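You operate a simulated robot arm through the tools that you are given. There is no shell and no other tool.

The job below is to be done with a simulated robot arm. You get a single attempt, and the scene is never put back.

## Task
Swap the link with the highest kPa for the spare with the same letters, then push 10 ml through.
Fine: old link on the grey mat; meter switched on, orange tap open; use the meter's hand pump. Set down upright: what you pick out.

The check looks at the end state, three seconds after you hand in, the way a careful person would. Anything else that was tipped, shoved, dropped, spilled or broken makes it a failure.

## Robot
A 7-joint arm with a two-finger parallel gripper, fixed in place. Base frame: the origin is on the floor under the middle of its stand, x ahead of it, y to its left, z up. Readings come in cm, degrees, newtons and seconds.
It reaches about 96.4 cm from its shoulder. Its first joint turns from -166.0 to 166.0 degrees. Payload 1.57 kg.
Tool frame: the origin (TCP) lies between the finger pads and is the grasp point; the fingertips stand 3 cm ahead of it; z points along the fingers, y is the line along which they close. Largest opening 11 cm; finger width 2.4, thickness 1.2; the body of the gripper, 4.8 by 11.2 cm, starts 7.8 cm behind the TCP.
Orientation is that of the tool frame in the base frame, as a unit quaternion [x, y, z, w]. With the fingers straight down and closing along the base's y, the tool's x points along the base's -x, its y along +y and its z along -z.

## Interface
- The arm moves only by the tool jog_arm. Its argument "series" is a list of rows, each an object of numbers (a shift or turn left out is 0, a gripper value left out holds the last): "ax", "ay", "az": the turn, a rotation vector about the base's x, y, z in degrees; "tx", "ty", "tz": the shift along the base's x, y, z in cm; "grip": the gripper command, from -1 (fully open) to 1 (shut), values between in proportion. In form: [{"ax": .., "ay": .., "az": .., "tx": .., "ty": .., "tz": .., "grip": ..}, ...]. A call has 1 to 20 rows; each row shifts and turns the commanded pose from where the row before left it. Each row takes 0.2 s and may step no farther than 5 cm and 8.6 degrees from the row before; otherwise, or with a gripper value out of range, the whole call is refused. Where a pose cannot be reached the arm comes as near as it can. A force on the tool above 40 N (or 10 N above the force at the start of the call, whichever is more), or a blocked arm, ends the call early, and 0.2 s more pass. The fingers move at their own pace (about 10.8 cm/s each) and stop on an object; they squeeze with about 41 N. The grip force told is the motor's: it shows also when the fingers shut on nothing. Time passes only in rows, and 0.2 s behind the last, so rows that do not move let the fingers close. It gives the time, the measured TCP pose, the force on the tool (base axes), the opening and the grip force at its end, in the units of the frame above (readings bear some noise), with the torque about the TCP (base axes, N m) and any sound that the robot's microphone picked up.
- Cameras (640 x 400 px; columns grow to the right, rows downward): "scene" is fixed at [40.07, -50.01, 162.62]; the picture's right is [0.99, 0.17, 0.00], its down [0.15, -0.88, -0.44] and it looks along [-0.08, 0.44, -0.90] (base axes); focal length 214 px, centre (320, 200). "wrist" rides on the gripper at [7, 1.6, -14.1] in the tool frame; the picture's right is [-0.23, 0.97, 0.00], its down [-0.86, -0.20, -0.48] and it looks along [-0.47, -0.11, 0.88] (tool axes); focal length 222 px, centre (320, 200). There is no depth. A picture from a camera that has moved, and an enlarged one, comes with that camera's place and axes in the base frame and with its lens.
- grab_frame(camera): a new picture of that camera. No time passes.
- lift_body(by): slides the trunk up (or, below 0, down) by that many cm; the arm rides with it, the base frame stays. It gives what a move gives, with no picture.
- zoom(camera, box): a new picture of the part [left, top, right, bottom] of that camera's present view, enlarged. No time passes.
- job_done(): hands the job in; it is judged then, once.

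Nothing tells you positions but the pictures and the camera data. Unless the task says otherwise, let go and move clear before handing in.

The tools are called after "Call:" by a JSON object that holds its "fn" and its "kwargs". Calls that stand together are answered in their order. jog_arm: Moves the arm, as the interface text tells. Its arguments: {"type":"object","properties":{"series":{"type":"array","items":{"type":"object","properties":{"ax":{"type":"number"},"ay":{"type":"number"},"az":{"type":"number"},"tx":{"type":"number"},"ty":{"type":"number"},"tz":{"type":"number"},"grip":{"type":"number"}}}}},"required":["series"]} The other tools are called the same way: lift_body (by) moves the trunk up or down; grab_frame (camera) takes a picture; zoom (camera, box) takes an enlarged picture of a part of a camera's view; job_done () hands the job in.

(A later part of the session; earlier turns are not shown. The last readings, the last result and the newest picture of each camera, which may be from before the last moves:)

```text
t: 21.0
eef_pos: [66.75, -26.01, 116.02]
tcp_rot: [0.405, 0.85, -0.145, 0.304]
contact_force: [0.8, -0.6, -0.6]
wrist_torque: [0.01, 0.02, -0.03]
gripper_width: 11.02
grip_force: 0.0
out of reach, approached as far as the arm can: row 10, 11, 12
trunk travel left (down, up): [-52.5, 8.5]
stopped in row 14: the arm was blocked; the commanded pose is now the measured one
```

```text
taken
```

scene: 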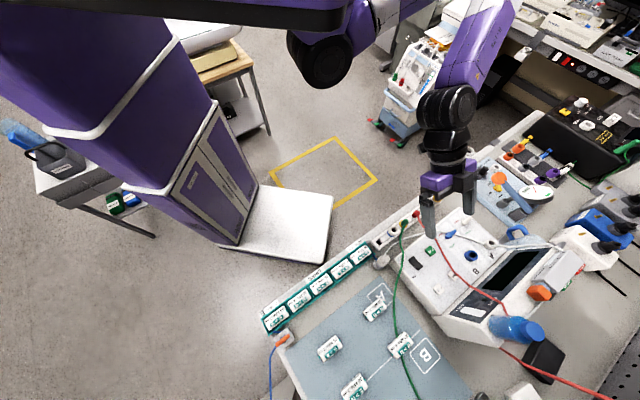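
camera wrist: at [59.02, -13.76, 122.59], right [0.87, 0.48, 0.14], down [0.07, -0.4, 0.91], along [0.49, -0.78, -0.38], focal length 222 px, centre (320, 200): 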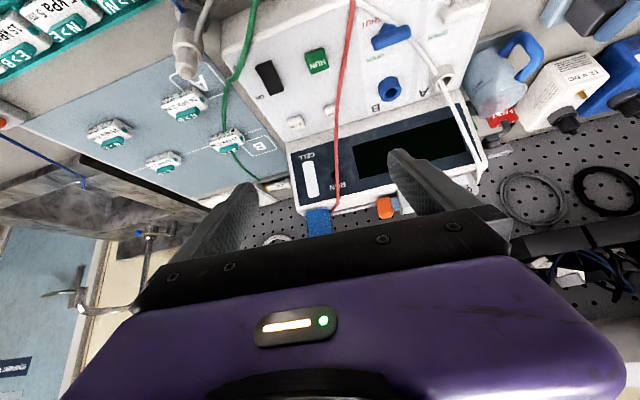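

I have a good view of the meter now. Zooming in on the panel and pump parts.

Call:
{"fn": "zoom", "kwargs": {"camera": "wrist", "box": [230, 0, 390, 100]}}

Call:
{"fn": "zoom", "kwargs": {"camera": "wrist", "box": [340, 0, 500, 110]}}

Call:
{"fn": "zoom", "kwargs": {"camera": "wrist", "box": [260, 100, 420, 220]}}

Call:
{"fn": "zoom", "kwargs": {"camera": "wrist", "box": [440, 20, 640, 200]}}

Call:
{"fn": "zoom", "kwargs": {"camera": "wrist", "box": [480, 180, 640, 310]}}

```text
4.00 times, centred on (310, 50) of wrist
camera zoom: at [59.02, -13.76, 122.59], right [0.87, 0.48, 0.14], down [0.07, -0.4, 0.91], along [0.49, -0.78, -0.38], focal length 888 px, centre (360, 800)
```

zoom: 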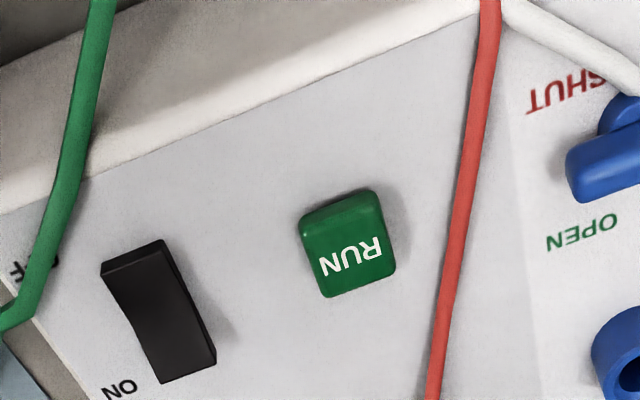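

```text
3.64 times, centred on (420, 55) of wrist
camera zoom: at [59.02, -13.76, 122.59], right [0.87, 0.48, 0.14], down [0.07, -0.4, 0.91], along [0.49, -0.78, -0.38], focal length 808 px, centre (-44, 727)
```

zoom: 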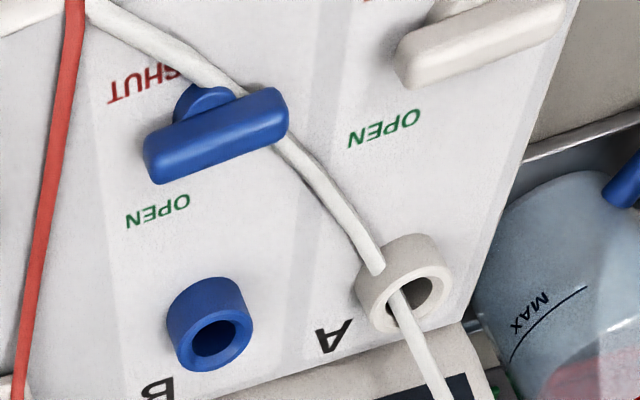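

```text
3.33 times, centred on (340, 160) of wrist
camera zoom: at [59.02, -13.76, 122.59], right [0.87, 0.48, 0.14], down [0.07, -0.4, 0.91], along [0.49, -0.78, -0.38], focal length 740 px, centre (253, 333)
```

zoom: 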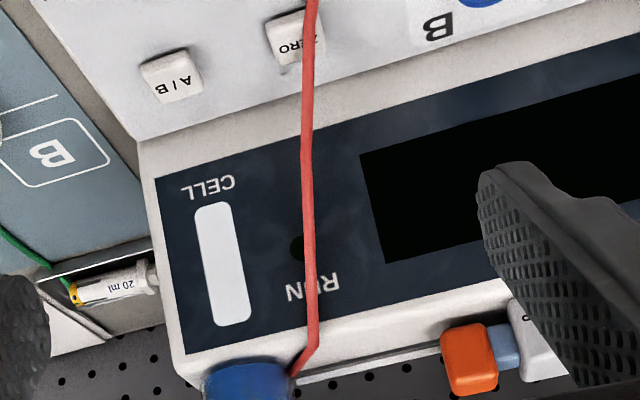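

```text
2.22 times, centred on (540, 110) of wrist
camera zoom: at [59.02, -13.76, 122.59], right [0.87, 0.48, 0.14], down [0.07, -0.4, 0.91], along [0.49, -0.78, -0.38], focal length 494 px, centre (-169, 400)
```

zoom: 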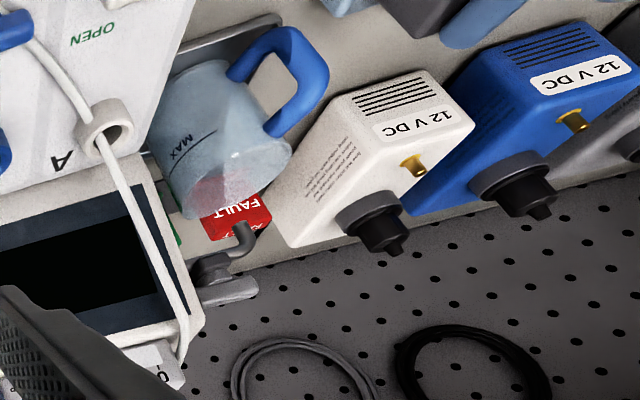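

```text
3.08 times, centred on (560, 245) of wrist
camera zoom: at [59.02, -13.76, 122.59], right [0.87, 0.48, 0.14], down [0.07, -0.4, 0.91], along [0.49, -0.78, -0.38], focal length 684 px, centre (-418, 62)
```

zoom: 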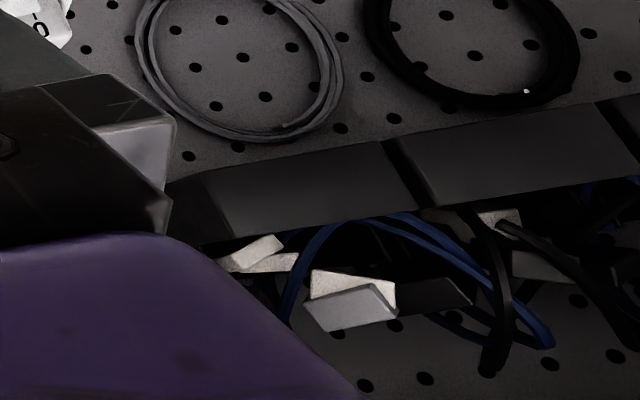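

The meter is off (rocker at OFF). The wall has a cable tray that I must avoid. I'll zoom the scene camera on the grey barrel with the orange tip and the blue cylinder.

Call:
{"fn": "zoom", "kwargs": {"camera": "scene", "box": [520, 240, 600, 310]}}

Call:
{"fn": "zoom", "kwargs": {"camera": "scene", "box": [480, 290, 560, 360]}}

Call:
{"fn": "zoom", "kwargs": {"camera": "scene", "box": [360, 210, 460, 290]}}

Call:
{"fn": "zoom", "kwargs": {"camera": "scene", "box": [255, 320, 315, 380]}}

```text
5.71 times, centred on (560, 275) of scene
camera zoom: at [40.07, -50.01, 162.62], right [0.99, 0.17, 0.0], down [0.15, -0.88, -0.44], along [-0.08, 0.44, -0.9], focal length 1226 px, centre (-1051, -229)
```

zoom: 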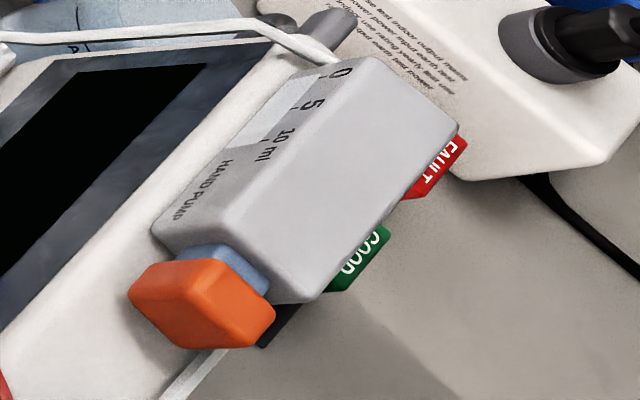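

```text
5.71 times, centred on (520, 325) of scene
camera zoom: at [40.07, -50.01, 162.62], right [0.99, 0.17, 0.0], down [0.15, -0.88, -0.44], along [-0.08, 0.44, -0.9], focal length 1226 px, centre (-823, -514)
```

zoom: 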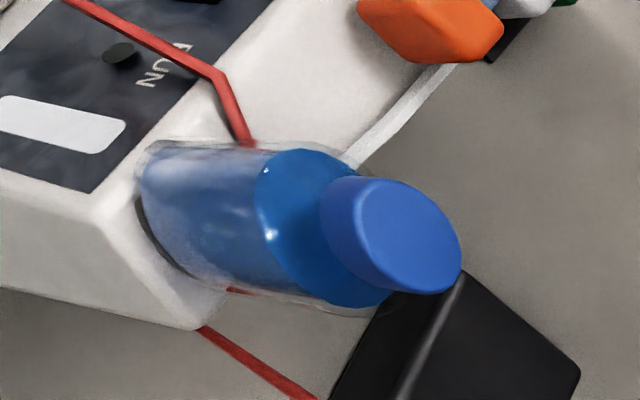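

```text
5.00 times, centred on (410, 250) of scene
camera zoom: at [40.07, -50.01, 162.62], right [0.99, 0.17, 0.0], down [0.15, -0.88, -0.44], along [-0.08, 0.44, -0.9], focal length 1072 px, centre (-130, -50)
```

zoom: 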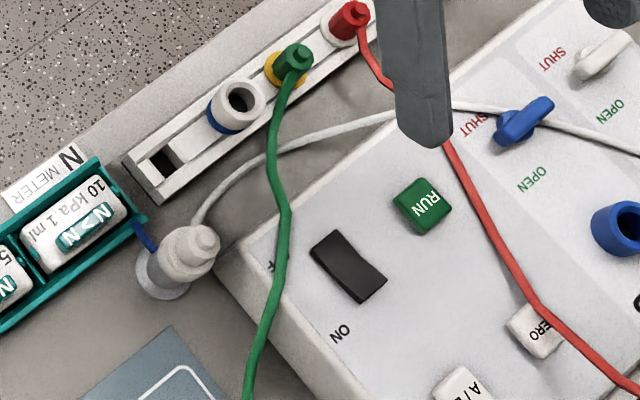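

```text
6.67 times, centred on (285, 350) of scene
camera zoom: at [40.07, -50.01, 162.62], right [0.99, 0.17, 0.0], down [0.15, -0.88, -0.44], along [-0.08, 0.44, -0.9], focal length 1430 px, centre (553, -800)
```

zoom: 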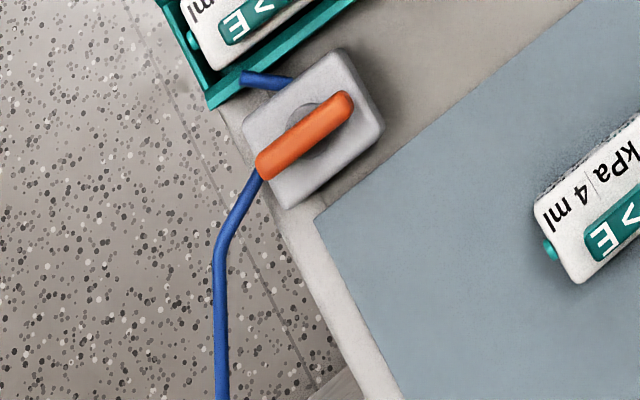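

The grey barrel is labelled "HAND PUMP" with a 0–5–10 ml scale, so its orange square knob is the meter's pump plunger. The drain tap is the orange lever by the rack's E end. Next I'll straighten the wrist, align it to grip links across their tabs, and hover above the 35 kPa link.

Call:
{"fn": "jog_arm", "kwargs": {"series": [{"ax": 6.1, "ay": 5.0, "tx": -2, "ty": -1}, {"ax": 6.1, "ay": 5.0, "tx": -2, "ty": -1}, {"ax": 6.1, "ay": 5.0, "tx": -2, "ty": -1}, {"ax": 6.1, "ay": 5.0, "tx": -2, "ty": -1}, {"ax": 6.1, "ay": 5.0, "tx": -2, "ty": -1}, {"az": 8, "tx": -2.2, "ty": -2}, {"az": 8, "tx": -2.2, "ty": -2}, {"az": 8, "tx": -2.2, "ty": -2}, {"az": 8, "tx": -2.2, "ty": -2}, {"az": 8, "tx": -2.2, "ty": -2}, {"az": 8, "tx": -2.2, "ty": -2}, {"az": 8, "tx": -2.2, "ty": -2}, {"az": 8, "tx": -2.2, "ty": -2}, {"az": 8, "tx": -2.2, "ty": -2}, {"az": 8, "tx": -2.2, "ty": -2, "tz": -1}, {"az": 8, "tx": -2.2, "ty": -2, "tz": -1}, {"az": 8, "tx": -2.2, "ty": -2, "tz": -1}]}}

Call:
{"fn": "grab_frame", "kwargs": {"camera": "wrist"}}

```text
t: 24.6
eef_pos: [30.34, -55.02, 112.99]
tcp_rot: [-0.386, 0.923, -0.002, -0.001]
contact_force: [0.9, 1.5, 0.3]
wrist_torque: [-0.03, 0.04, 0.01]
gripper_width: 11.01
grip_force: 0.0
trunk travel left (down, up): [-52.5, 8.5]
```

```text
taken
camera wrist: at [24.42, -58.69, 127.24], right [-0.53, 0.85, 0.0], down [0.74, 0.47, 0.48], along [0.41, 0.25, -0.88], focal length 222 px, centre (320, 200)
```

wrist: 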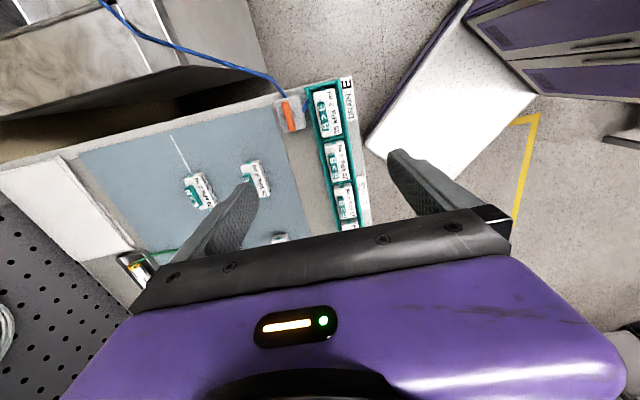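

I'm hovering above the drain end of the rack with the fingers set to close across the tabs. I'll zoom to measure the alignment.

Call:
{"fn": "zoom", "kwargs": {"camera": "wrist", "box": [260, 60, 400, 240]}}

Call:
{"fn": "zoom", "kwargs": {"camera": "wrist", "box": [270, 70, 370, 150]}}

```text
2.22 times, centred on (330, 150) of wrist
camera zoom: at [24.42, -58.69, 127.24], right [-0.53, 0.85, 0.0], down [0.74, 0.47, 0.48], along [0.41, 0.25, -0.88], focal length 494 px, centre (298, 311)
```

zoom: 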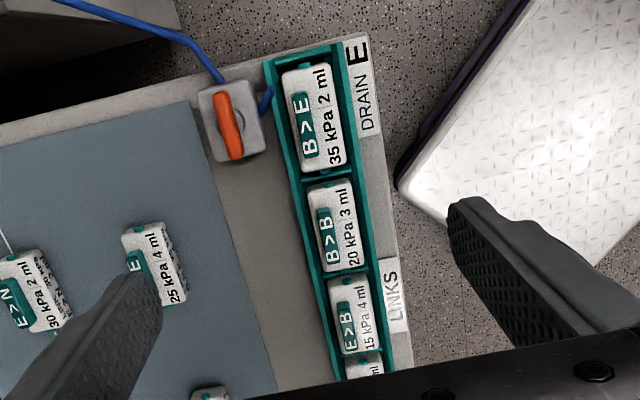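

```text
5.00 times, centred on (320, 110) of wrist
camera zoom: at [24.42, -58.69, 127.24], right [-0.53, 0.85, 0.0], down [0.74, 0.47, 0.48], along [0.41, 0.25, -0.88], focal length 1111 px, centre (320, 650)
```

zoom: 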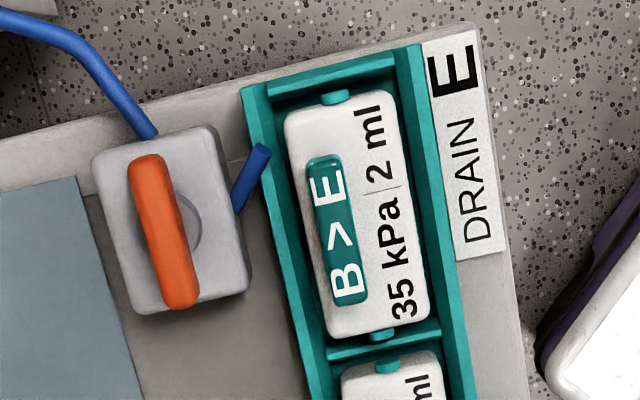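

The tab of the 35 kPa link is about 4.3 × 1 cm, its top near z≈92, centred near (28.4, −55.6). I'll descend partway above it and re-check.

Call:
{"fn": "jog_arm", "kwargs": {"series": [{"tx": -1.9, "ty": -0.55, "tz": -2}, {"tz": -3}, {"tz": -3}, {"tz": -2}]}}

Call:
{"fn": "grab_frame", "kwargs": {"camera": "wrist"}}

Call:
{"fn": "zoom", "kwargs": {"camera": "wrist", "box": [240, 70, 400, 230]}}

```text
t: 25.6
eef_pos: [28.44, -55.52, 103.0]
tcp_rot: [-0.383, 0.924, -0.002, 0.0]
contact_force: [-0.6, -0.4, 0.4]
wrist_torque: [0.0, -0.03, -0.04]
gripper_width: 10.99
grip_force: 0.0
trunk travel left (down, up): [-52.5, 8.5]
```

```text
taken
camera wrist: at [22.47, -59.27, 117.16], right [-0.53, 0.85, 0.0], down [0.74, 0.47, 0.48], along [0.41, 0.25, -0.88], focal length 222 px, centre (320, 200)
```

wrist: 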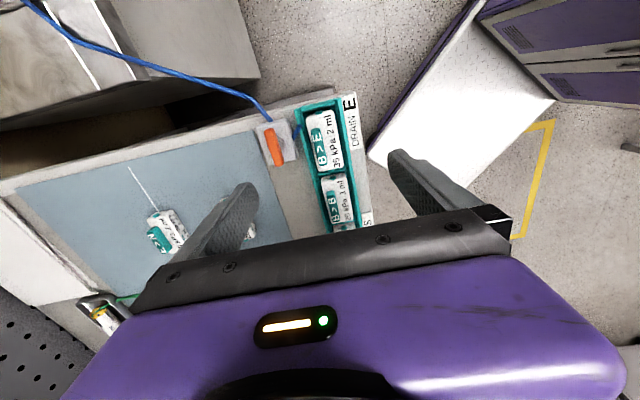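

```text
2.50 times, centred on (320, 150) of wrist
camera zoom: at [22.47, -59.27, 117.16], right [-0.53, 0.85, 0.0], down [0.74, 0.47, 0.48], along [0.41, 0.25, -0.88], focal length 555 px, centre (320, 325)
```

zoom: 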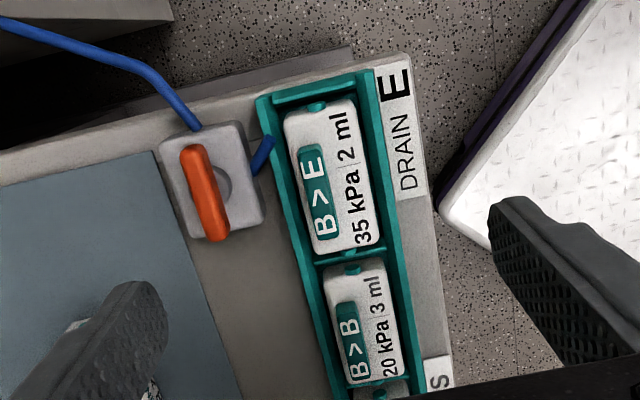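

Alignment with the tab looks good. I'll descend in small steps to just above the tab and re-check the height.

Call:
{"fn": "jog_arm", "kwargs": {"series": [{"tz": -3}, {"tz": -2.5}, {"tz": -1.5, "grip": -0.4}, {"tz": 0, "grip": -0.4}]}}

Call:
{"fn": "zoom", "kwargs": {"camera": "wrist", "box": [220, 90, 420, 230]}}

Call:
{"fn": "zoom", "kwargs": {"camera": "scene", "box": [240, 280, 340, 380]}}

```text
t: 26.6
eef_pos: [28.56, -55.47, 95.91]
tcp_rot: [-0.384, 0.923, -0.002, -0.001]
contact_force: [0.2, -0.5, 0.1]
wrist_torque: [0.02, 0.0, 0.04]
gripper_width: 7.68
grip_force: 0.0
trunk travel left (down, up): [-52.5, 8.5]
```

```text
2.86 times, centred on (320, 160) of wrist
camera zoom: at [22.39, -59.22, 110.28], right [-0.53, 0.85, 0.0], down [0.74, 0.47, 0.48], along [0.41, 0.25, -0.88], focal length 635 px, centre (320, 314)
```

zoom: 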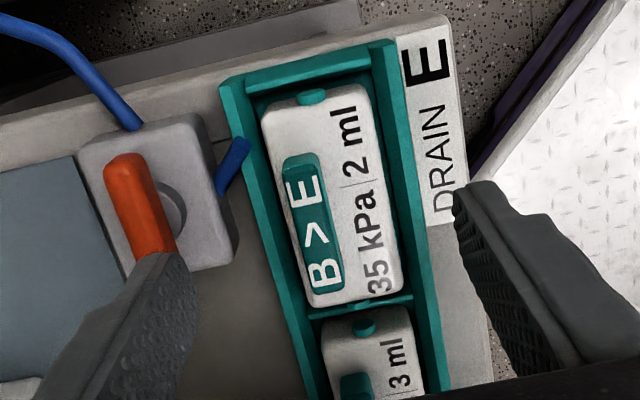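

```text
4.00 times, centred on (290, 330) of scene
camera zoom: at [40.07, -50.01, 162.62], right [0.99, 0.17, 0.0], down [0.15, -0.88, -0.44], along [-0.08, 0.44, -0.9], focal length 858 px, centre (440, -320)
```

zoom: 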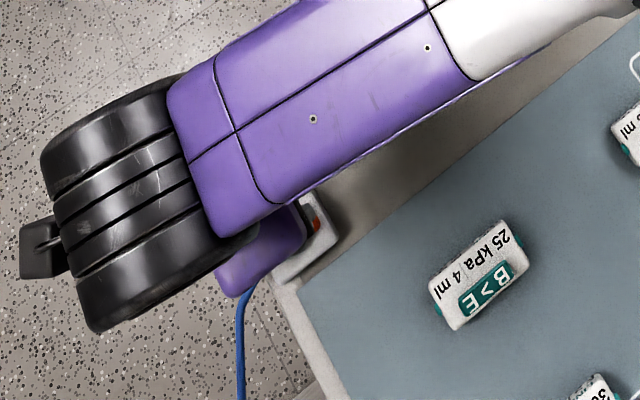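

The tab top is near z≈92, and the orange tap's handle is close on the far side, so I'll narrow the fingers before descending to tab height.

Call:
{"fn": "jog_arm", "kwargs": {"series": [{"tx": -0.05, "ty": -0.25, "grip": 0.4}, {"grip": 0.4}, {"tz": -0.8, "grip": 0.4}, {"tz": -0.7, "grip": 0.4}]}}

Call:
{"fn": "zoom", "kwargs": {"camera": "wrist", "box": [240, 110, 400, 230]}}

```text
t: 27.6
eef_pos: [28.43, -55.75, 94.54]
tcp_rot: [-0.384, 0.923, -0.003, 0.0]
contact_force: [0.2, 0.0, 0.6]
wrist_torque: [0.01, -0.02, 0.0]
gripper_width: 3.3
grip_force: 0.1
trunk travel left (down, up): [-52.5, 8.5]
```

```text
3.33 times, centred on (320, 170) of wrist
camera zoom: at [22.33, -59.48, 108.73], right [-0.53, 0.85, 0.0], down [0.74, 0.47, 0.48], along [0.41, 0.25, -0.88], focal length 740 px, centre (320, 300)
```

zoom: 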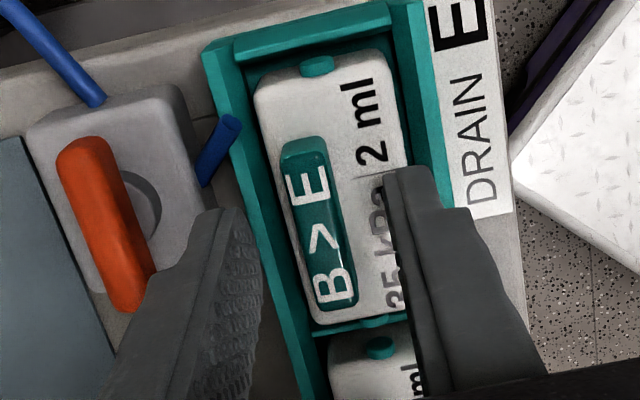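

The fingers straddle the tab nicely. I'll come down slightly more and close on it.

Call:
{"fn": "jog_arm", "kwargs": {"series": [{"tz": -0.3, "grip": 0.4}, {"grip": 0.8}, {"grip": 1}, {"grip": 1}]}}

Call:
{"fn": "zoom", "kwargs": {"camera": "wrist", "box": [240, 110, 400, 230]}}

```text
t: 28.6
eef_pos: [28.41, -55.66, 94.18]
tcp_rot: [-0.383, 0.924, -0.001, 0.0]
contact_force: [0.5, -0.7, 0.1]
wrist_torque: [-0.01, 0.06, 0.04]
gripper_width: 0.99
grip_force: 28.0
trunk travel left (down, up): [-52.5, 8.5]
```

```text
3.33 times, centred on (320, 170) of wrist
camera zoom: at [22.32, -59.48, 108.44], right [-0.53, 0.85, 0.0], down [0.74, 0.47, 0.48], along [0.41, 0.25, -0.88], focal length 740 px, centre (320, 300)
```

zoom: 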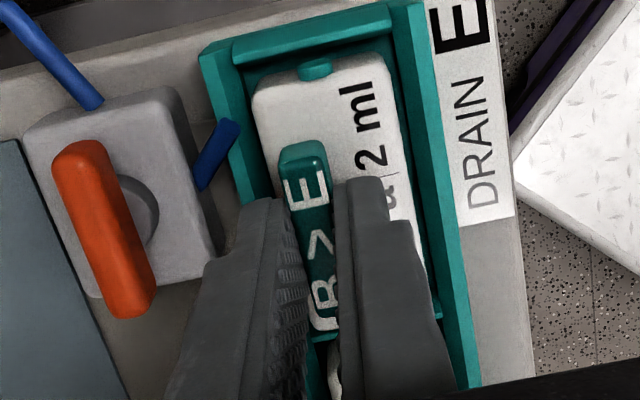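

The tab is held (0.99 cm wide). I'll lift straight up slowly and watch the force.

Call:
{"fn": "jog_arm", "kwargs": {"series": [{"tz": 0.4, "grip": 1}, {"tz": 0.6, "grip": 1}, {"tz": 1, "grip": 1}, {"tz": 1, "grip": 1}]}}

Call:
{"fn": "zoom", "kwargs": {"camera": "wrist", "box": [220, 60, 420, 230]}}

```text
t: 29.6
eef_pos: [28.56, -55.8, 97.34]
tcp_rot: [-0.384, 0.924, -0.001, 0.0]
contact_force: [0.3, 0.6, -1.4]
wrist_torque: [0.04, 0.01, 0.02]
gripper_width: 0.99
grip_force: 27.8
trunk travel left (down, up): [-52.5, 8.5]
```

```text
2.35 times, centred on (320, 145) of wrist
camera zoom: at [22.36, -59.5, 111.47], right [-0.53, 0.85, 0.0], down [0.74, 0.47, 0.48], along [0.41, 0.25, -0.88], focal length 523 px, centre (320, 329)
```

zoom: 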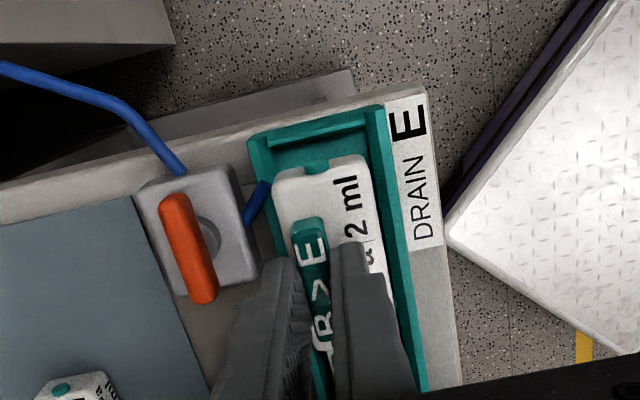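

The link came out cleanly. I'll lift it clear, carry it over the mat to a free spot between the spares, and stop above it.

Call:
{"fn": "jog_arm", "kwargs": {"series": [{"tz": 2, "grip": 1}, {"tz": 2, "grip": 1}, {"tz": 2, "grip": 1}, {"tx": 3, "grip": 1}, {"tx": 3, "grip": 1}, {"tx": 3, "grip": 1}, {"tx": 3, "grip": 1}, {"tx": 3, "grip": 1}, {"tx": 3, "grip": 1}, {"tx": 3, "grip": 1}, {"tx": 3, "ty": -0.4, "grip": 1}, {"grip": 1}]}}

Call:
{"fn": "grab_frame", "kwargs": {"camera": "wrist"}}

Call:
{"fn": "zoom", "kwargs": {"camera": "scene", "box": [260, 270, 460, 400]}}

```text
t: 32.2
eef_pos: [52.72, -56.0, 103.15]
tcp_rot: [-0.384, 0.923, -0.002, 0.0]
contact_force: [0.2, -0.2, 0.1]
wrist_torque: [-0.04, -0.01, 0.01]
gripper_width: 1.0
grip_force: 27.9
trunk travel left (down, up): [-52.5, 8.5]
```

```text
taken
camera wrist: at [46.52, -59.71, 117.36], right [-0.53, 0.85, 0.0], down [0.74, 0.47, 0.48], along [0.41, 0.25, -0.88], focal length 222 px, centre (320, 200)
```

wrist: 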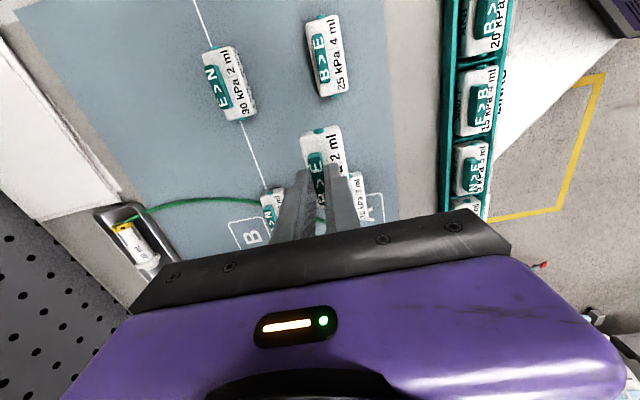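

```text
3.08 times, centred on (360, 335) of scene
camera zoom: at [40.07, -50.01, 162.62], right [0.99, 0.17, 0.0], down [0.15, -0.88, -0.44], along [-0.08, 0.44, -0.9], focal length 660 px, centre (197, -215)
```

zoom: 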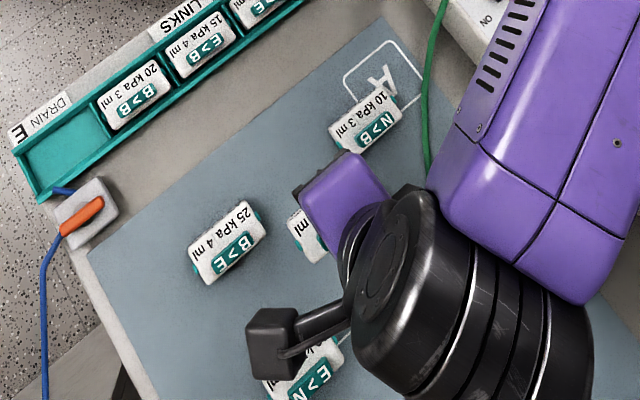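

I'll shift slightly so the old link ends up clear of both spare rows, then descend toward the mat.

Call:
{"fn": "jog_arm", "kwargs": {"series": [{"tx": 2, "ty": -2, "grip": 1}, {"tz": -2, "grip": 1}, {"tz": -2, "grip": 1}, {"tz": -2, "grip": 1}, {"tz": -1.3, "grip": 1}, {"grip": 1}]}}

Call:
{"fn": "zoom", "kwargs": {"camera": "wrist", "box": [180, 40, 420, 230]}}

```text
t: 33.6
eef_pos: [54.57, -58.26, 95.84]
tcp_rot: [-0.384, 0.923, -0.002, 0.0]
contact_force: [-0.2, 0.3, -0.3]
wrist_torque: [0.0, 0.03, -0.01]
gripper_width: 0.98
grip_force: 27.6
trunk travel left (down, up): [-52.5, 8.5]
```

```text
2.11 times, centred on (300, 135) of wrist
camera zoom: at [48.51, -61.91, 110.15], right [-0.53, 0.85, 0.0], down [0.74, 0.47, 0.48], along [0.41, 0.25, -0.88], focal length 468 px, centre (362, 337)
```

zoom: 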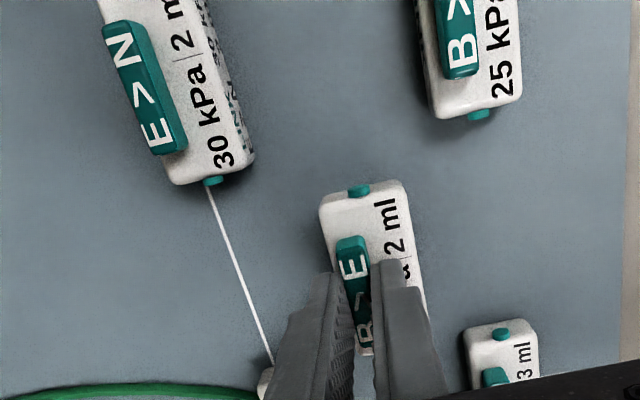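

Spacing is fine. Now small steps down until contact shows.

Call:
{"fn": "jog_arm", "kwargs": {"series": [{"tz": -0.5, "grip": 1}, {"tz": -0.4, "grip": 1}, {"grip": 1}]}}

Call:
{"fn": "jog_arm", "kwargs": {"series": [{"tz": -0.25, "grip": 1}, {"grip": 1}]}}

Call:
{"fn": "jog_arm", "kwargs": {"series": [{"tz": -0.2, "grip": 1}, {"grip": 1}]}}

```text
t: 34.4
eef_pos: [54.44, -58.13, 94.97]
tcp_rot: [-0.384, 0.923, -0.002, -0.001]
contact_force: [-0.4, -0.9, -0.6]
wrist_torque: [-0.01, 0.02, -0.02]
gripper_width: 1.01
grip_force: 28.3
trunk travel left (down, up): [-52.5, 8.5]
```

```text
t: 35.0
eef_pos: [54.56, -58.14, 94.64]
tcp_rot: [-0.384, 0.923, -0.001, -0.001]
contact_force: [-0.2, 0.6, -0.6]
wrist_torque: [0.01, 0.01, 0.0]
gripper_width: 1.01
grip_force: 27.9
trunk travel left (down, up): [-52.5, 8.5]
```

```text
t: 35.6
eef_pos: [54.53, -58.04, 94.65]
tcp_rot: [-0.383, 0.924, -0.002, 0.0]
contact_force: [-0.4, 0.4, -0.2]
wrist_torque: [-0.03, 0.01, 0.02]
gripper_width: 0.98
grip_force: 28.2
trunk travel left (down, up): [-52.5, 8.5]
```

Call:
{"fn": "jog_arm", "kwargs": {"series": [{"tz": -0.2, "grip": 1}, {"grip": 1}]}}

Call:
{"fn": "jog_arm", "kwargs": {"series": [{"tz": -0.2, "grip": 1}, {"grip": 1}]}}

Call:
{"fn": "zoom", "kwargs": {"camera": "wrist", "box": [240, 100, 400, 220]}}

```text
t: 36.2
eef_pos: [54.49, -58.07, 94.36]
tcp_rot: [-0.384, 0.923, -0.001, 0.0]
contact_force: [0.2, 0.2, -0.7]
wrist_torque: [0.02, 0.0, -0.01]
gripper_width: 0.98
grip_force: 28.0
trunk travel left (down, up): [-52.5, 8.5]
```

```text
t: 36.8
eef_pos: [54.55, -58.22, 94.08]
tcp_rot: [-0.384, 0.924, -0.001, 0.0]
contact_force: [-0.8, 0.2, -1.3]
wrist_torque: [0.0, 0.01, -0.04]
gripper_width: 1.0
grip_force: 28.5
trunk travel left (down, up): [-52.5, 8.5]
```

```text
3.33 times, centred on (320, 160) of wrist
camera zoom: at [48.42, -61.87, 108.37], right [-0.53, 0.85, 0.0], down [0.74, 0.47, 0.48], along [0.41, 0.25, -0.88], focal length 740 px, centre (320, 333)
```

zoom: 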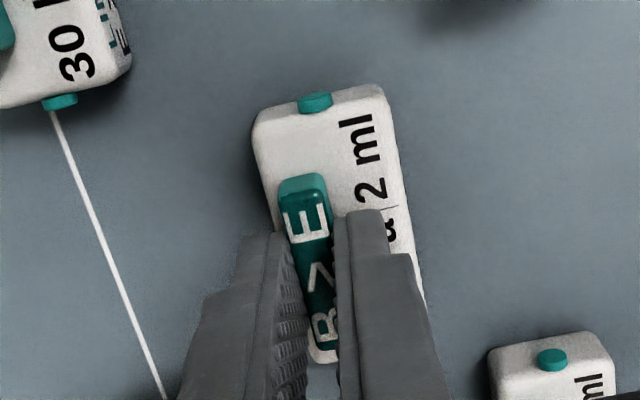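

Call:
{"fn": "jog_arm", "kwargs": {"series": [{"tz": -0.2, "grip": 1}, {"grip": 1}]}}

Call:
{"fn": "jog_arm", "kwargs": {"series": [{"tz": -0.2, "grip": 1}, {"grip": 1}]}}

Call:
{"fn": "jog_arm", "kwargs": {"series": [{"tz": -0.15, "grip": 1}, {"grip": 1}]}}

```text
t: 37.4
eef_pos: [54.51, -58.24, 93.91]
tcp_rot: [-0.383, 0.924, -0.002, 0.0]
contact_force: [0.0, 0.4, -0.8]
wrist_torque: [0.0, -0.02, 0.01]
gripper_width: 1.0
grip_force: 28.3
trunk travel left (down, up): [-52.5, 8.5]
```

```text
t: 38.0
eef_pos: [54.45, -58.15, 93.76]
tcp_rot: [-0.383, 0.924, -0.002, 0.0]
contact_force: [-0.5, -1.3, -0.5]
wrist_torque: [0.03, -0.01, -0.01]
gripper_width: 1.01
grip_force: 28.0
trunk travel left (down, up): [-52.5, 8.5]
```

```text
t: 38.6
eef_pos: [54.53, -58.03, 93.56]
tcp_rot: [-0.384, 0.923, -0.002, 0.0]
contact_force: [0.6, 1.0, 2.6]
wrist_torque: [0.02, 0.04, 0.01]
gripper_width: 1.01
grip_force: 28.3
trunk travel left (down, up): [-52.5, 8.5]
```

Contact felt (link is on the mat). I'll release it gently and rise straight up.

Call:
{"fn": "jog_arm", "kwargs": {"series": [{"grip": 0.75}, {"grip": 0.5}, {"grip": 0.4}, {"tz": 1, "grip": 0.4}, {"tz": 2, "grip": 0.4}, {"tz": 3, "grip": 0.4}, {"tz": 3, "grip": 0.4}]}}

Call:
{"fn": "zoom", "kwargs": {"camera": "wrist", "box": [180, 20, 420, 220]}}

```text
t: 40.2
eef_pos: [54.67, -58.23, 102.74]
tcp_rot: [-0.385, 0.923, -0.002, -0.001]
contact_force: [0.1, -0.5, 0.0]
wrist_torque: [0.0, 0.02, -0.03]
gripper_width: 3.32
grip_force: 0.0
trunk travel left (down, up): [-52.5, 8.5]
```

```text
2.00 times, centred on (300, 120) of wrist
camera zoom: at [48.59, -61.93, 116.97], right [-0.53, 0.85, 0.0], down [0.74, 0.47, 0.48], along [0.41, 0.25, -0.88], focal length 444 px, centre (360, 360)
```

zoom: 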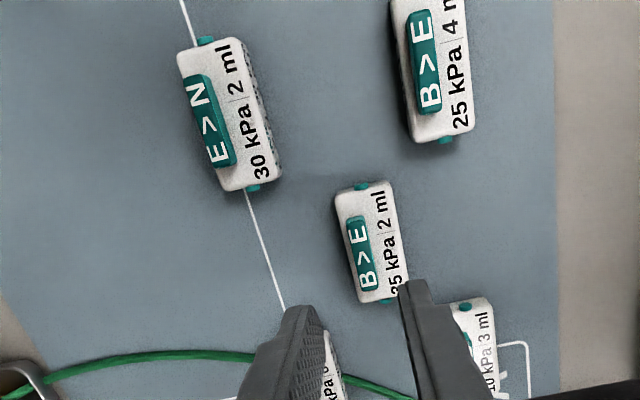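

The old link stands upright on the mat. Next I'll move over the 25 kPa B>E spare and check alignment.

Call:
{"fn": "jog_arm", "kwargs": {"series": [{"tx": -3.2, "ty": -0.7, "grip": 0.4}, {"tx": -3.2, "ty": -0.7, "grip": 0.4}, {"tx": -3.2, "ty": -0.7, "grip": 0.4}, {"grip": 0.4}]}}

Call:
{"fn": "zoom", "kwargs": {"camera": "wrist", "box": [240, 70, 400, 220]}}

```text
t: 41.2
eef_pos: [44.89, -60.26, 102.63]
tcp_rot: [-0.383, 0.924, -0.002, -0.001]
contact_force: [-0.4, -0.8, -0.2]
wrist_torque: [-0.01, 0.01, -0.02]
gripper_width: 3.31
grip_force: 0.1
trunk travel left (down, up): [-52.5, 8.5]
```

```text
2.67 times, centred on (320, 145) of wrist
camera zoom: at [38.84, -63.93, 116.82], right [-0.53, 0.85, 0.0], down [0.74, 0.47, 0.48], along [0.41, 0.25, -0.88], focal length 592 px, centre (320, 347)
```

zoom: 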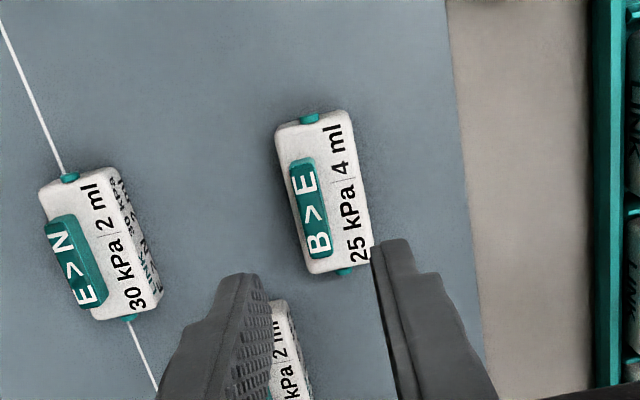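

The spare's tab is centred about 0.4 cm toward the far side and turned about 2° — I'll correct both and descend.

Call:
{"fn": "jog_arm", "kwargs": {"series": [{"tx": 0.3, "ty": -0.3, "az": -2, "grip": 0.4}, {"tz": -3, "grip": 0.4}, {"tz": -2.5, "grip": 0.4}, {"tz": -1.5, "grip": 0.4}, {"grip": 0.4}]}}

Call:
{"fn": "zoom", "kwargs": {"camera": "wrist", "box": [240, 100, 400, 220]}}

```text
t: 42.4
eef_pos: [45.22, -60.51, 95.59]
tcp_rot: [-0.368, 0.93, -0.002, 0.0]
contact_force: [-0.5, 1.4, 0.6]
wrist_torque: [0.0, -0.02, 0.0]
gripper_width: 3.29
grip_force: 0.1
trunk travel left (down, up): [-52.5, 8.5]
```

```text
3.33 times, centred on (320, 160) of wrist
camera zoom: at [38.98, -64.08, 109.77], right [-0.5, 0.87, 0.0], down [0.76, 0.44, 0.48], along [0.41, 0.24, -0.88], focal length 740 px, centre (320, 333)
```

zoom: 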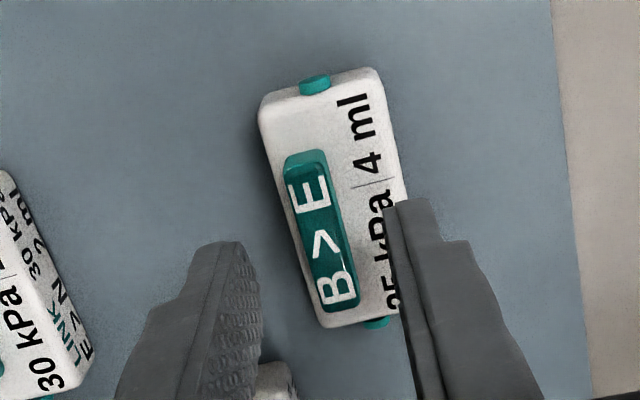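

Well centred now. Descending to grasp height and closing.

Call:
{"fn": "jog_arm", "kwargs": {"series": [{"tz": -1, "grip": 0.4}, {"tz": -0.85, "grip": 0.4}, {"grip": 0.6}, {"grip": 0.8}, {"grip": 1}, {"grip": 1}]}}

Call:
{"fn": "zoom", "kwargs": {"camera": "wrist", "box": [240, 100, 400, 220]}}

```text
t: 43.8
eef_pos: [45.22, -60.69, 93.72]
tcp_rot: [-0.367, 0.93, -0.002, 0.0]
contact_force: [-0.4, 0.2, 0.0]
wrist_torque: [0.01, 0.06, 0.01]
gripper_width: 0.99
grip_force: 28.1
trunk travel left (down, up): [-52.5, 8.5]
```

```text
3.33 times, centred on (320, 160) of wrist
camera zoom: at [38.96, -64.13, 107.99], right [-0.5, 0.87, 0.0], down [0.76, 0.44, 0.48], along [0.41, 0.24, -0.88], focal length 740 px, centre (320, 333)
```

zoom: 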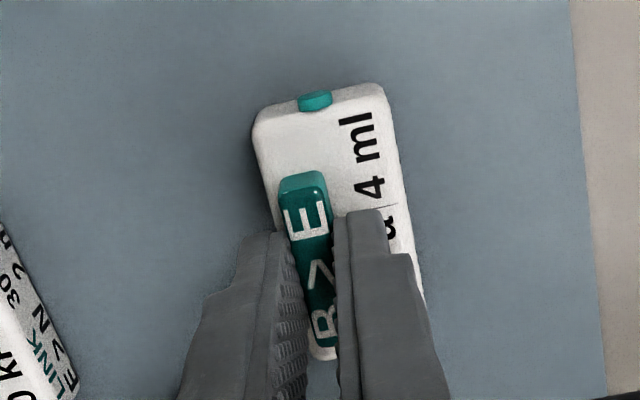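

The grasp matches the one on the old link. I'll lift, carry it over the empty slot, and turn back to the rack's angle.

Call:
{"fn": "jog_arm", "kwargs": {"series": [{"tz": 1, "grip": 1}, {"tz": 2.5, "grip": 1}, {"tz": 3, "grip": 1}, {"tz": 3, "grip": 1}, {"az": 2, "tx": -2.8, "ty": 0.8, "grip": 1}, {"tx": -2.8, "ty": 0.8, "grip": 1}, {"tx": -2.8, "ty": 0.8, "grip": 1}, {"tx": -2.8, "ty": 0.8, "grip": 1}, {"tx": -2.8, "ty": 0.8, "grip": 1}, {"tx": -2.8, "ty": 0.9, "grip": 1}, {"grip": 1}]}}

Call:
{"fn": "zoom", "kwargs": {"camera": "wrist", "box": [220, 60, 420, 220]}}

Call:
{"fn": "jog_arm", "kwargs": {"series": [{"grip": 1}]}}

Call:
{"fn": "jog_arm", "kwargs": {"series": [{"grip": 1}]}}

```text
t: 46.2
eef_pos: [28.35, -55.55, 103.25]
tcp_rot: [-0.384, 0.923, -0.002, -0.001]
contact_force: [0.1, -0.6, -0.8]
wrist_torque: [0.0, -0.01, 0.0]
gripper_width: 1.01
grip_force: 28.0
trunk travel left (down, up): [-52.5, 8.5]
```

```text
2.50 times, centred on (320, 140) of wrist
camera zoom: at [22.25, -59.22, 117.46], right [-0.53, 0.85, 0.0], down [0.74, 0.47, 0.48], along [0.41, 0.25, -0.88], focal length 555 px, centre (320, 350)
```

zoom: 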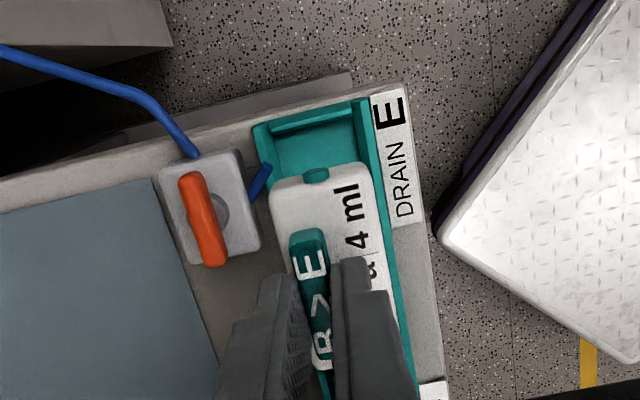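

```text
t: 46.6
eef_pos: [28.35, -55.53, 103.32]
tcp_rot: [-0.384, 0.923, -0.002, 0.0]
contact_force: [-0.5, 0.1, 0.4]
wrist_torque: [-0.01, 0.02, -0.02]
gripper_width: 1.01
grip_force: 28.2
trunk travel left (down, up): [-52.5, 8.5]
```

```text
t: 47.0
eef_pos: [28.43, -55.56, 103.25]
tcp_rot: [-0.383, 0.924, -0.001, 0.0]
contact_force: [0.6, -0.1, -0.5]
wrist_torque: [-0.03, 0.03, 0.0]
gripper_width: 1.0
grip_force: 27.8
trunk travel left (down, up): [-52.5, 8.5]
```

I'm slightly off from the original pick-up position (about 0.2 cm), so I'll correct and descend to where the link was just clear of the slot, to compare with the earlier view.

Call:
{"fn": "jog_arm", "kwargs": {"series": [{"tx": 0.08, "ty": -0.22, "grip": 1}, {"tz": -2, "grip": 1}, {"tz": -2, "grip": 1}, {"tz": -1.8, "grip": 1}, {"grip": 1}]}}

Call:
{"fn": "zoom", "kwargs": {"camera": "wrist", "box": [220, 60, 420, 230]}}

```text
t: 48.2
eef_pos: [28.43, -55.85, 97.43]
tcp_rot: [-0.384, 0.923, -0.002, 0.0]
contact_force: [-0.8, 0.6, -0.7]
wrist_torque: [0.0, 0.01, 0.01]
gripper_width: 1.01
grip_force: 28.3
trunk travel left (down, up): [-52.5, 8.5]
```

```text
2.35 times, centred on (320, 145) of wrist
camera zoom: at [22.34, -59.58, 111.58], right [-0.53, 0.85, 0.0], down [0.74, 0.47, 0.48], along [0.41, 0.25, -0.88], focal length 523 px, centre (320, 329)
```

zoom: 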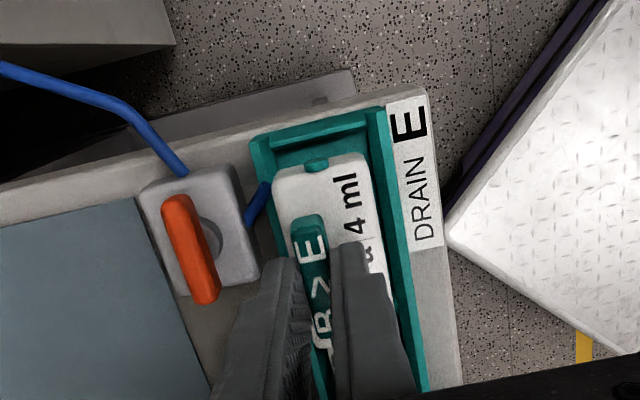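

The view matches the one from extraction almost exactly. Lowering into the slot in small steps.

Call:
{"fn": "jog_arm", "kwargs": {"series": [{"tz": -0.8, "grip": 1}, {"tz": -0.7, "grip": 1}, {"tz": -0.5, "grip": 1}, {"grip": 1}]}}

Call:
{"fn": "zoom", "kwargs": {"camera": "wrist", "box": [240, 90, 400, 230]}}

```text
t: 49.2
eef_pos: [28.38, -55.95, 95.34]
tcp_rot: [-0.383, 0.924, -0.001, 0.0]
contact_force: [0.2, 0.8, -0.4]
wrist_torque: [0.0, 0.03, 0.01]
gripper_width: 1.01
grip_force: 27.9
trunk travel left (down, up): [-52.5, 8.5]
```

```text
2.86 times, centred on (320, 160) of wrist
camera zoom: at [22.37, -59.64, 109.66], right [-0.53, 0.85, 0.0], down [0.74, 0.47, 0.48], along [0.41, 0.25, -0.88], focal length 635 px, centre (320, 314)
```

zoom: 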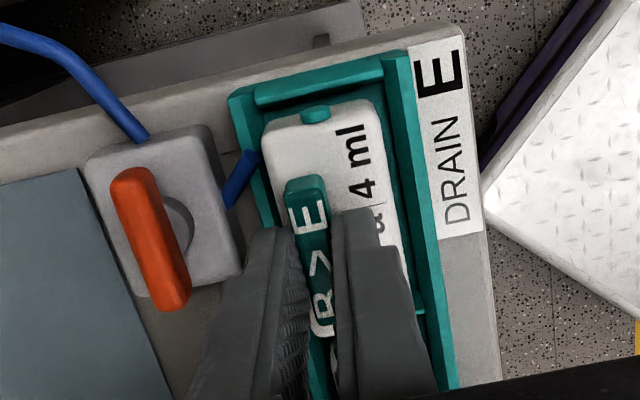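

Call:
{"fn": "jog_arm", "kwargs": {"series": [{"ty": 0.12, "tz": -0.3, "grip": 1}, {"tz": -0.3, "grip": 1}, {"grip": 1}]}}

Call:
{"fn": "jog_arm", "kwargs": {"series": [{"tz": -0.2, "grip": 1}, {"grip": 1}]}}

Call:
{"fn": "jog_arm", "kwargs": {"series": [{"tz": -0.15, "grip": 1}, {"grip": 1}]}}

```text
t: 50.0
eef_pos: [28.46, -55.74, 94.72]
tcp_rot: [-0.383, 0.924, -0.001, 0.0]
contact_force: [-0.8, -0.7, -1.7]
wrist_torque: [0.0, -0.01, -0.03]
gripper_width: 1.01
grip_force: 28.2
trunk travel left (down, up): [-52.5, 8.5]
```

```text
t: 50.6
eef_pos: [28.39, -55.8, 94.55]
tcp_rot: [-0.384, 0.924, -0.002, 0.0]
contact_force: [0.3, -0.4, -0.6]
wrist_torque: [0.02, 0.03, 0.04]
gripper_width: 1.02
grip_force: 28.4
trunk travel left (down, up): [-52.5, 8.5]
```

```text
t: 51.2
eef_pos: [28.42, -55.77, 94.53]
tcp_rot: [-0.384, 0.923, -0.002, -0.001]
contact_force: [-0.5, 0.5, -1.2]
wrist_torque: [0.0, 0.01, 0.02]
gripper_width: 1.01
grip_force: 28.5
trunk travel left (down, up): [-52.5, 8.5]
```

Call:
{"fn": "jog_arm", "kwargs": {"series": [{"tz": -0.15, "grip": 1}, {"grip": 1}]}}

Call:
{"fn": "jog_arm", "kwargs": {"series": [{"tz": -0.12, "grip": 1}, {"grip": 1}]}}

Call:
{"fn": "zoom", "kwargs": {"camera": "wrist", "box": [240, 110, 400, 230]}}

```text
t: 51.8
eef_pos: [28.48, -55.75, 94.31]
tcp_rot: [-0.383, 0.924, -0.002, 0.001]
contact_force: [0.4, 0.6, 0.6]
wrist_torque: [0.01, 0.0, -0.02]
gripper_width: 1.01
grip_force: 28.1
trunk travel left (down, up): [-52.5, 8.5]
```

```text
t: 52.4
eef_pos: [28.53, -55.85, 94.3]
tcp_rot: [-0.385, 0.923, -0.003, -0.001]
contact_force: [1.8, 3.0, 16.3]
wrist_torque: [0.22, -0.16, -0.01]
gripper_width: 1.0
grip_force: 28.6
trunk travel left (down, up): [-52.5, 8.5]
```

```text
3.33 times, centred on (320, 170) of wrist
camera zoom: at [22.45, -59.47, 108.58], right [-0.53, 0.85, 0.0], down [0.74, 0.47, 0.48], along [0.41, 0.25, -0.88], focal length 740 px, centre (320, 300)
```

zoom: 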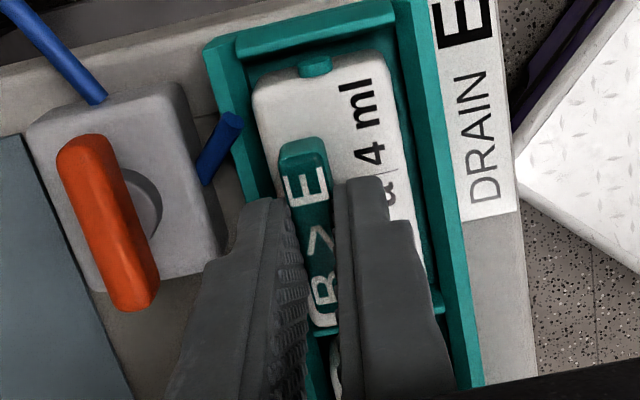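

The link seats at the expected height with firm contact. Releasing and backing straight up to check it.

Call:
{"fn": "jog_arm", "kwargs": {"series": [{"grip": 0.75}, {"grip": 0.5}, {"grip": 0.4}, {"tz": 0.8, "grip": 0.4}, {"tz": 2, "grip": 0.4}, {"tz": 3, "grip": 0.4}, {"tz": 3, "grip": 0.4}]}}

Call:
{"fn": "zoom", "kwargs": {"camera": "wrist", "box": [240, 70, 400, 230]}}

Call:
{"fn": "grab_frame", "kwargs": {"camera": "wrist"}}

```text
t: 54.0
eef_pos: [28.54, -55.77, 103.05]
tcp_rot: [-0.385, 0.923, -0.003, 0.0]
contact_force: [-0.4, 0.0, -0.5]
wrist_torque: [-0.02, -0.01, -0.01]
gripper_width: 3.3
grip_force: 0.2
trunk travel left (down, up): [-52.5, 8.5]
```

```text
2.50 times, centred on (320, 150) of wrist
camera zoom: at [22.41, -59.46, 117.31], right [-0.53, 0.85, 0.0], down [0.74, 0.47, 0.48], along [0.41, 0.25, -0.88], focal length 555 px, centre (320, 325)
```

zoom: 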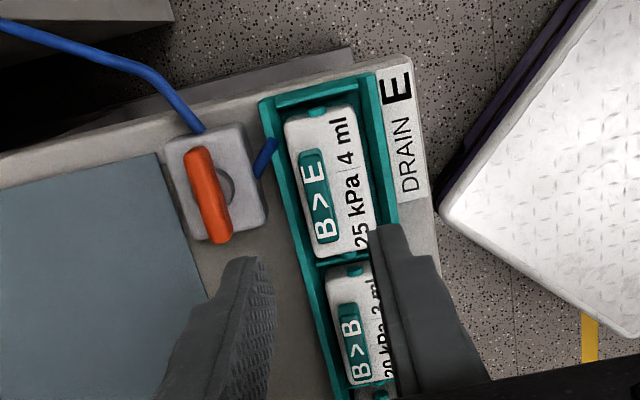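

```text
taken
camera wrist: at [22.41, -59.46, 117.31], right [-0.53, 0.85, 0.0], down [0.74, 0.47, 0.48], along [0.41, 0.25, -0.88], focal length 222 px, centre (320, 200)
```

wrist: 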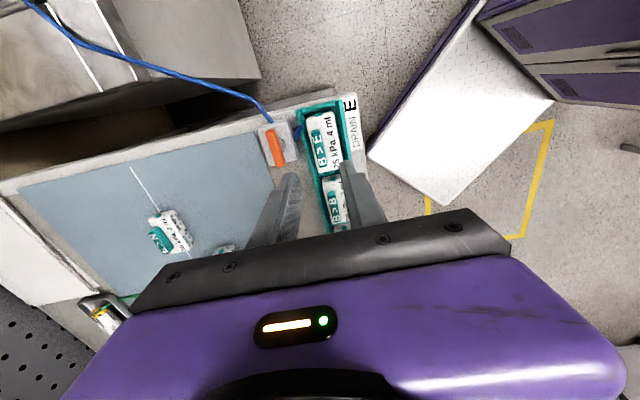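

The new link is seated like the old one was. Now I'll look closely at the orange tap for its markings and orientation.

Call:
{"fn": "zoom", "kwargs": {"camera": "wrist", "box": [250, 100, 310, 180]}}

Call:
{"fn": "zoom", "kwargs": {"camera": "scene", "box": [440, 220, 520, 280]}}

Call:
{"fn": "zoom", "kwargs": {"camera": "scene", "box": [470, 160, 550, 230]}}

```text
5.00 times, centred on (280, 140) of wrist
camera zoom: at [22.41, -59.46, 117.31], right [-0.53, 0.85, 0.0], down [0.74, 0.47, 0.48], along [0.41, 0.25, -0.88], focal length 1111 px, centre (520, 500)
```

zoom: 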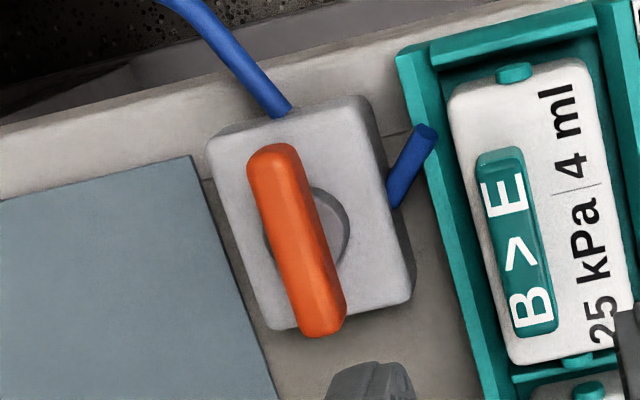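

```text
6.67 times, centred on (480, 250) of scene
camera zoom: at [40.07, -50.01, 162.62], right [0.99, 0.17, 0.0], down [0.15, -0.88, -0.44], along [-0.08, 0.44, -0.9], focal length 1430 px, centre (-747, -133)
```

zoom: 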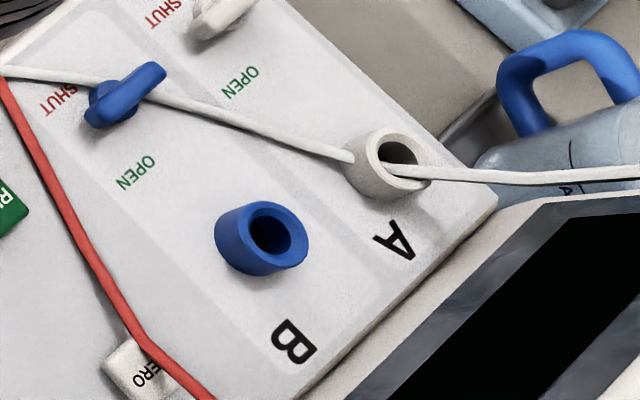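

```text
5.71 times, centred on (510, 195) of scene
camera zoom: at [40.07, -50.01, 162.62], right [0.99, 0.17, 0.0], down [0.15, -0.88, -0.44], along [-0.08, 0.44, -0.9], focal length 1226 px, centre (-766, 229)
```

zoom: 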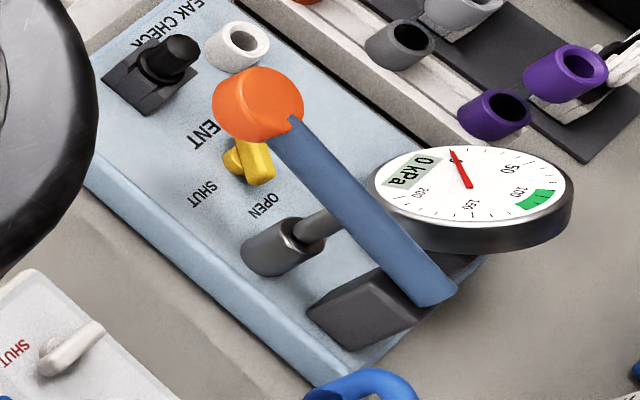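

By the convention on the other taps (bar across = SHUT, bar toward the port = OPEN), the orange tap is shut now. I'll move above its handle to measure it before gripping.

Call:
{"fn": "jog_arm", "kwargs": {"series": [{"tx": 1.5, "ty": -2.1, "grip": 0.4}, {"tx": 1.5, "ty": -2.1, "grip": 0.4}, {"tz": -2, "grip": 0.5}, {"tz": -2, "grip": 0.56}, {"grip": 0.56}]}}

Call:
{"fn": "zoom", "kwargs": {"camera": "wrist", "box": [240, 90, 400, 220]}}

```text
t: 55.2
eef_pos: [31.5, -60.02, 99.05]
tcp_rot: [-0.384, 0.923, -0.001, 0.0]
contact_force: [0.0, 0.2, 0.9]
wrist_torque: [-0.02, -0.01, 0.01]
gripper_width: 2.43
grip_force: 0.1
trunk travel left (down, up): [-52.5, 8.5]
```

```text
3.08 times, centred on (320, 155) of wrist
camera zoom: at [25.34, -63.67, 113.18], right [-0.53, 0.85, 0.0], down [0.74, 0.47, 0.48], along [0.41, 0.25, -0.88], focal length 684 px, centre (320, 338)
```

zoom: 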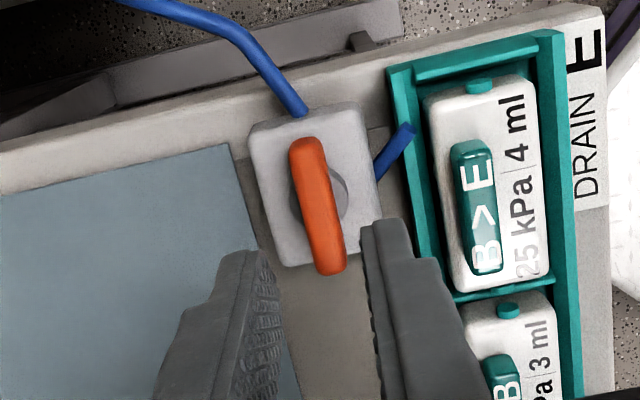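

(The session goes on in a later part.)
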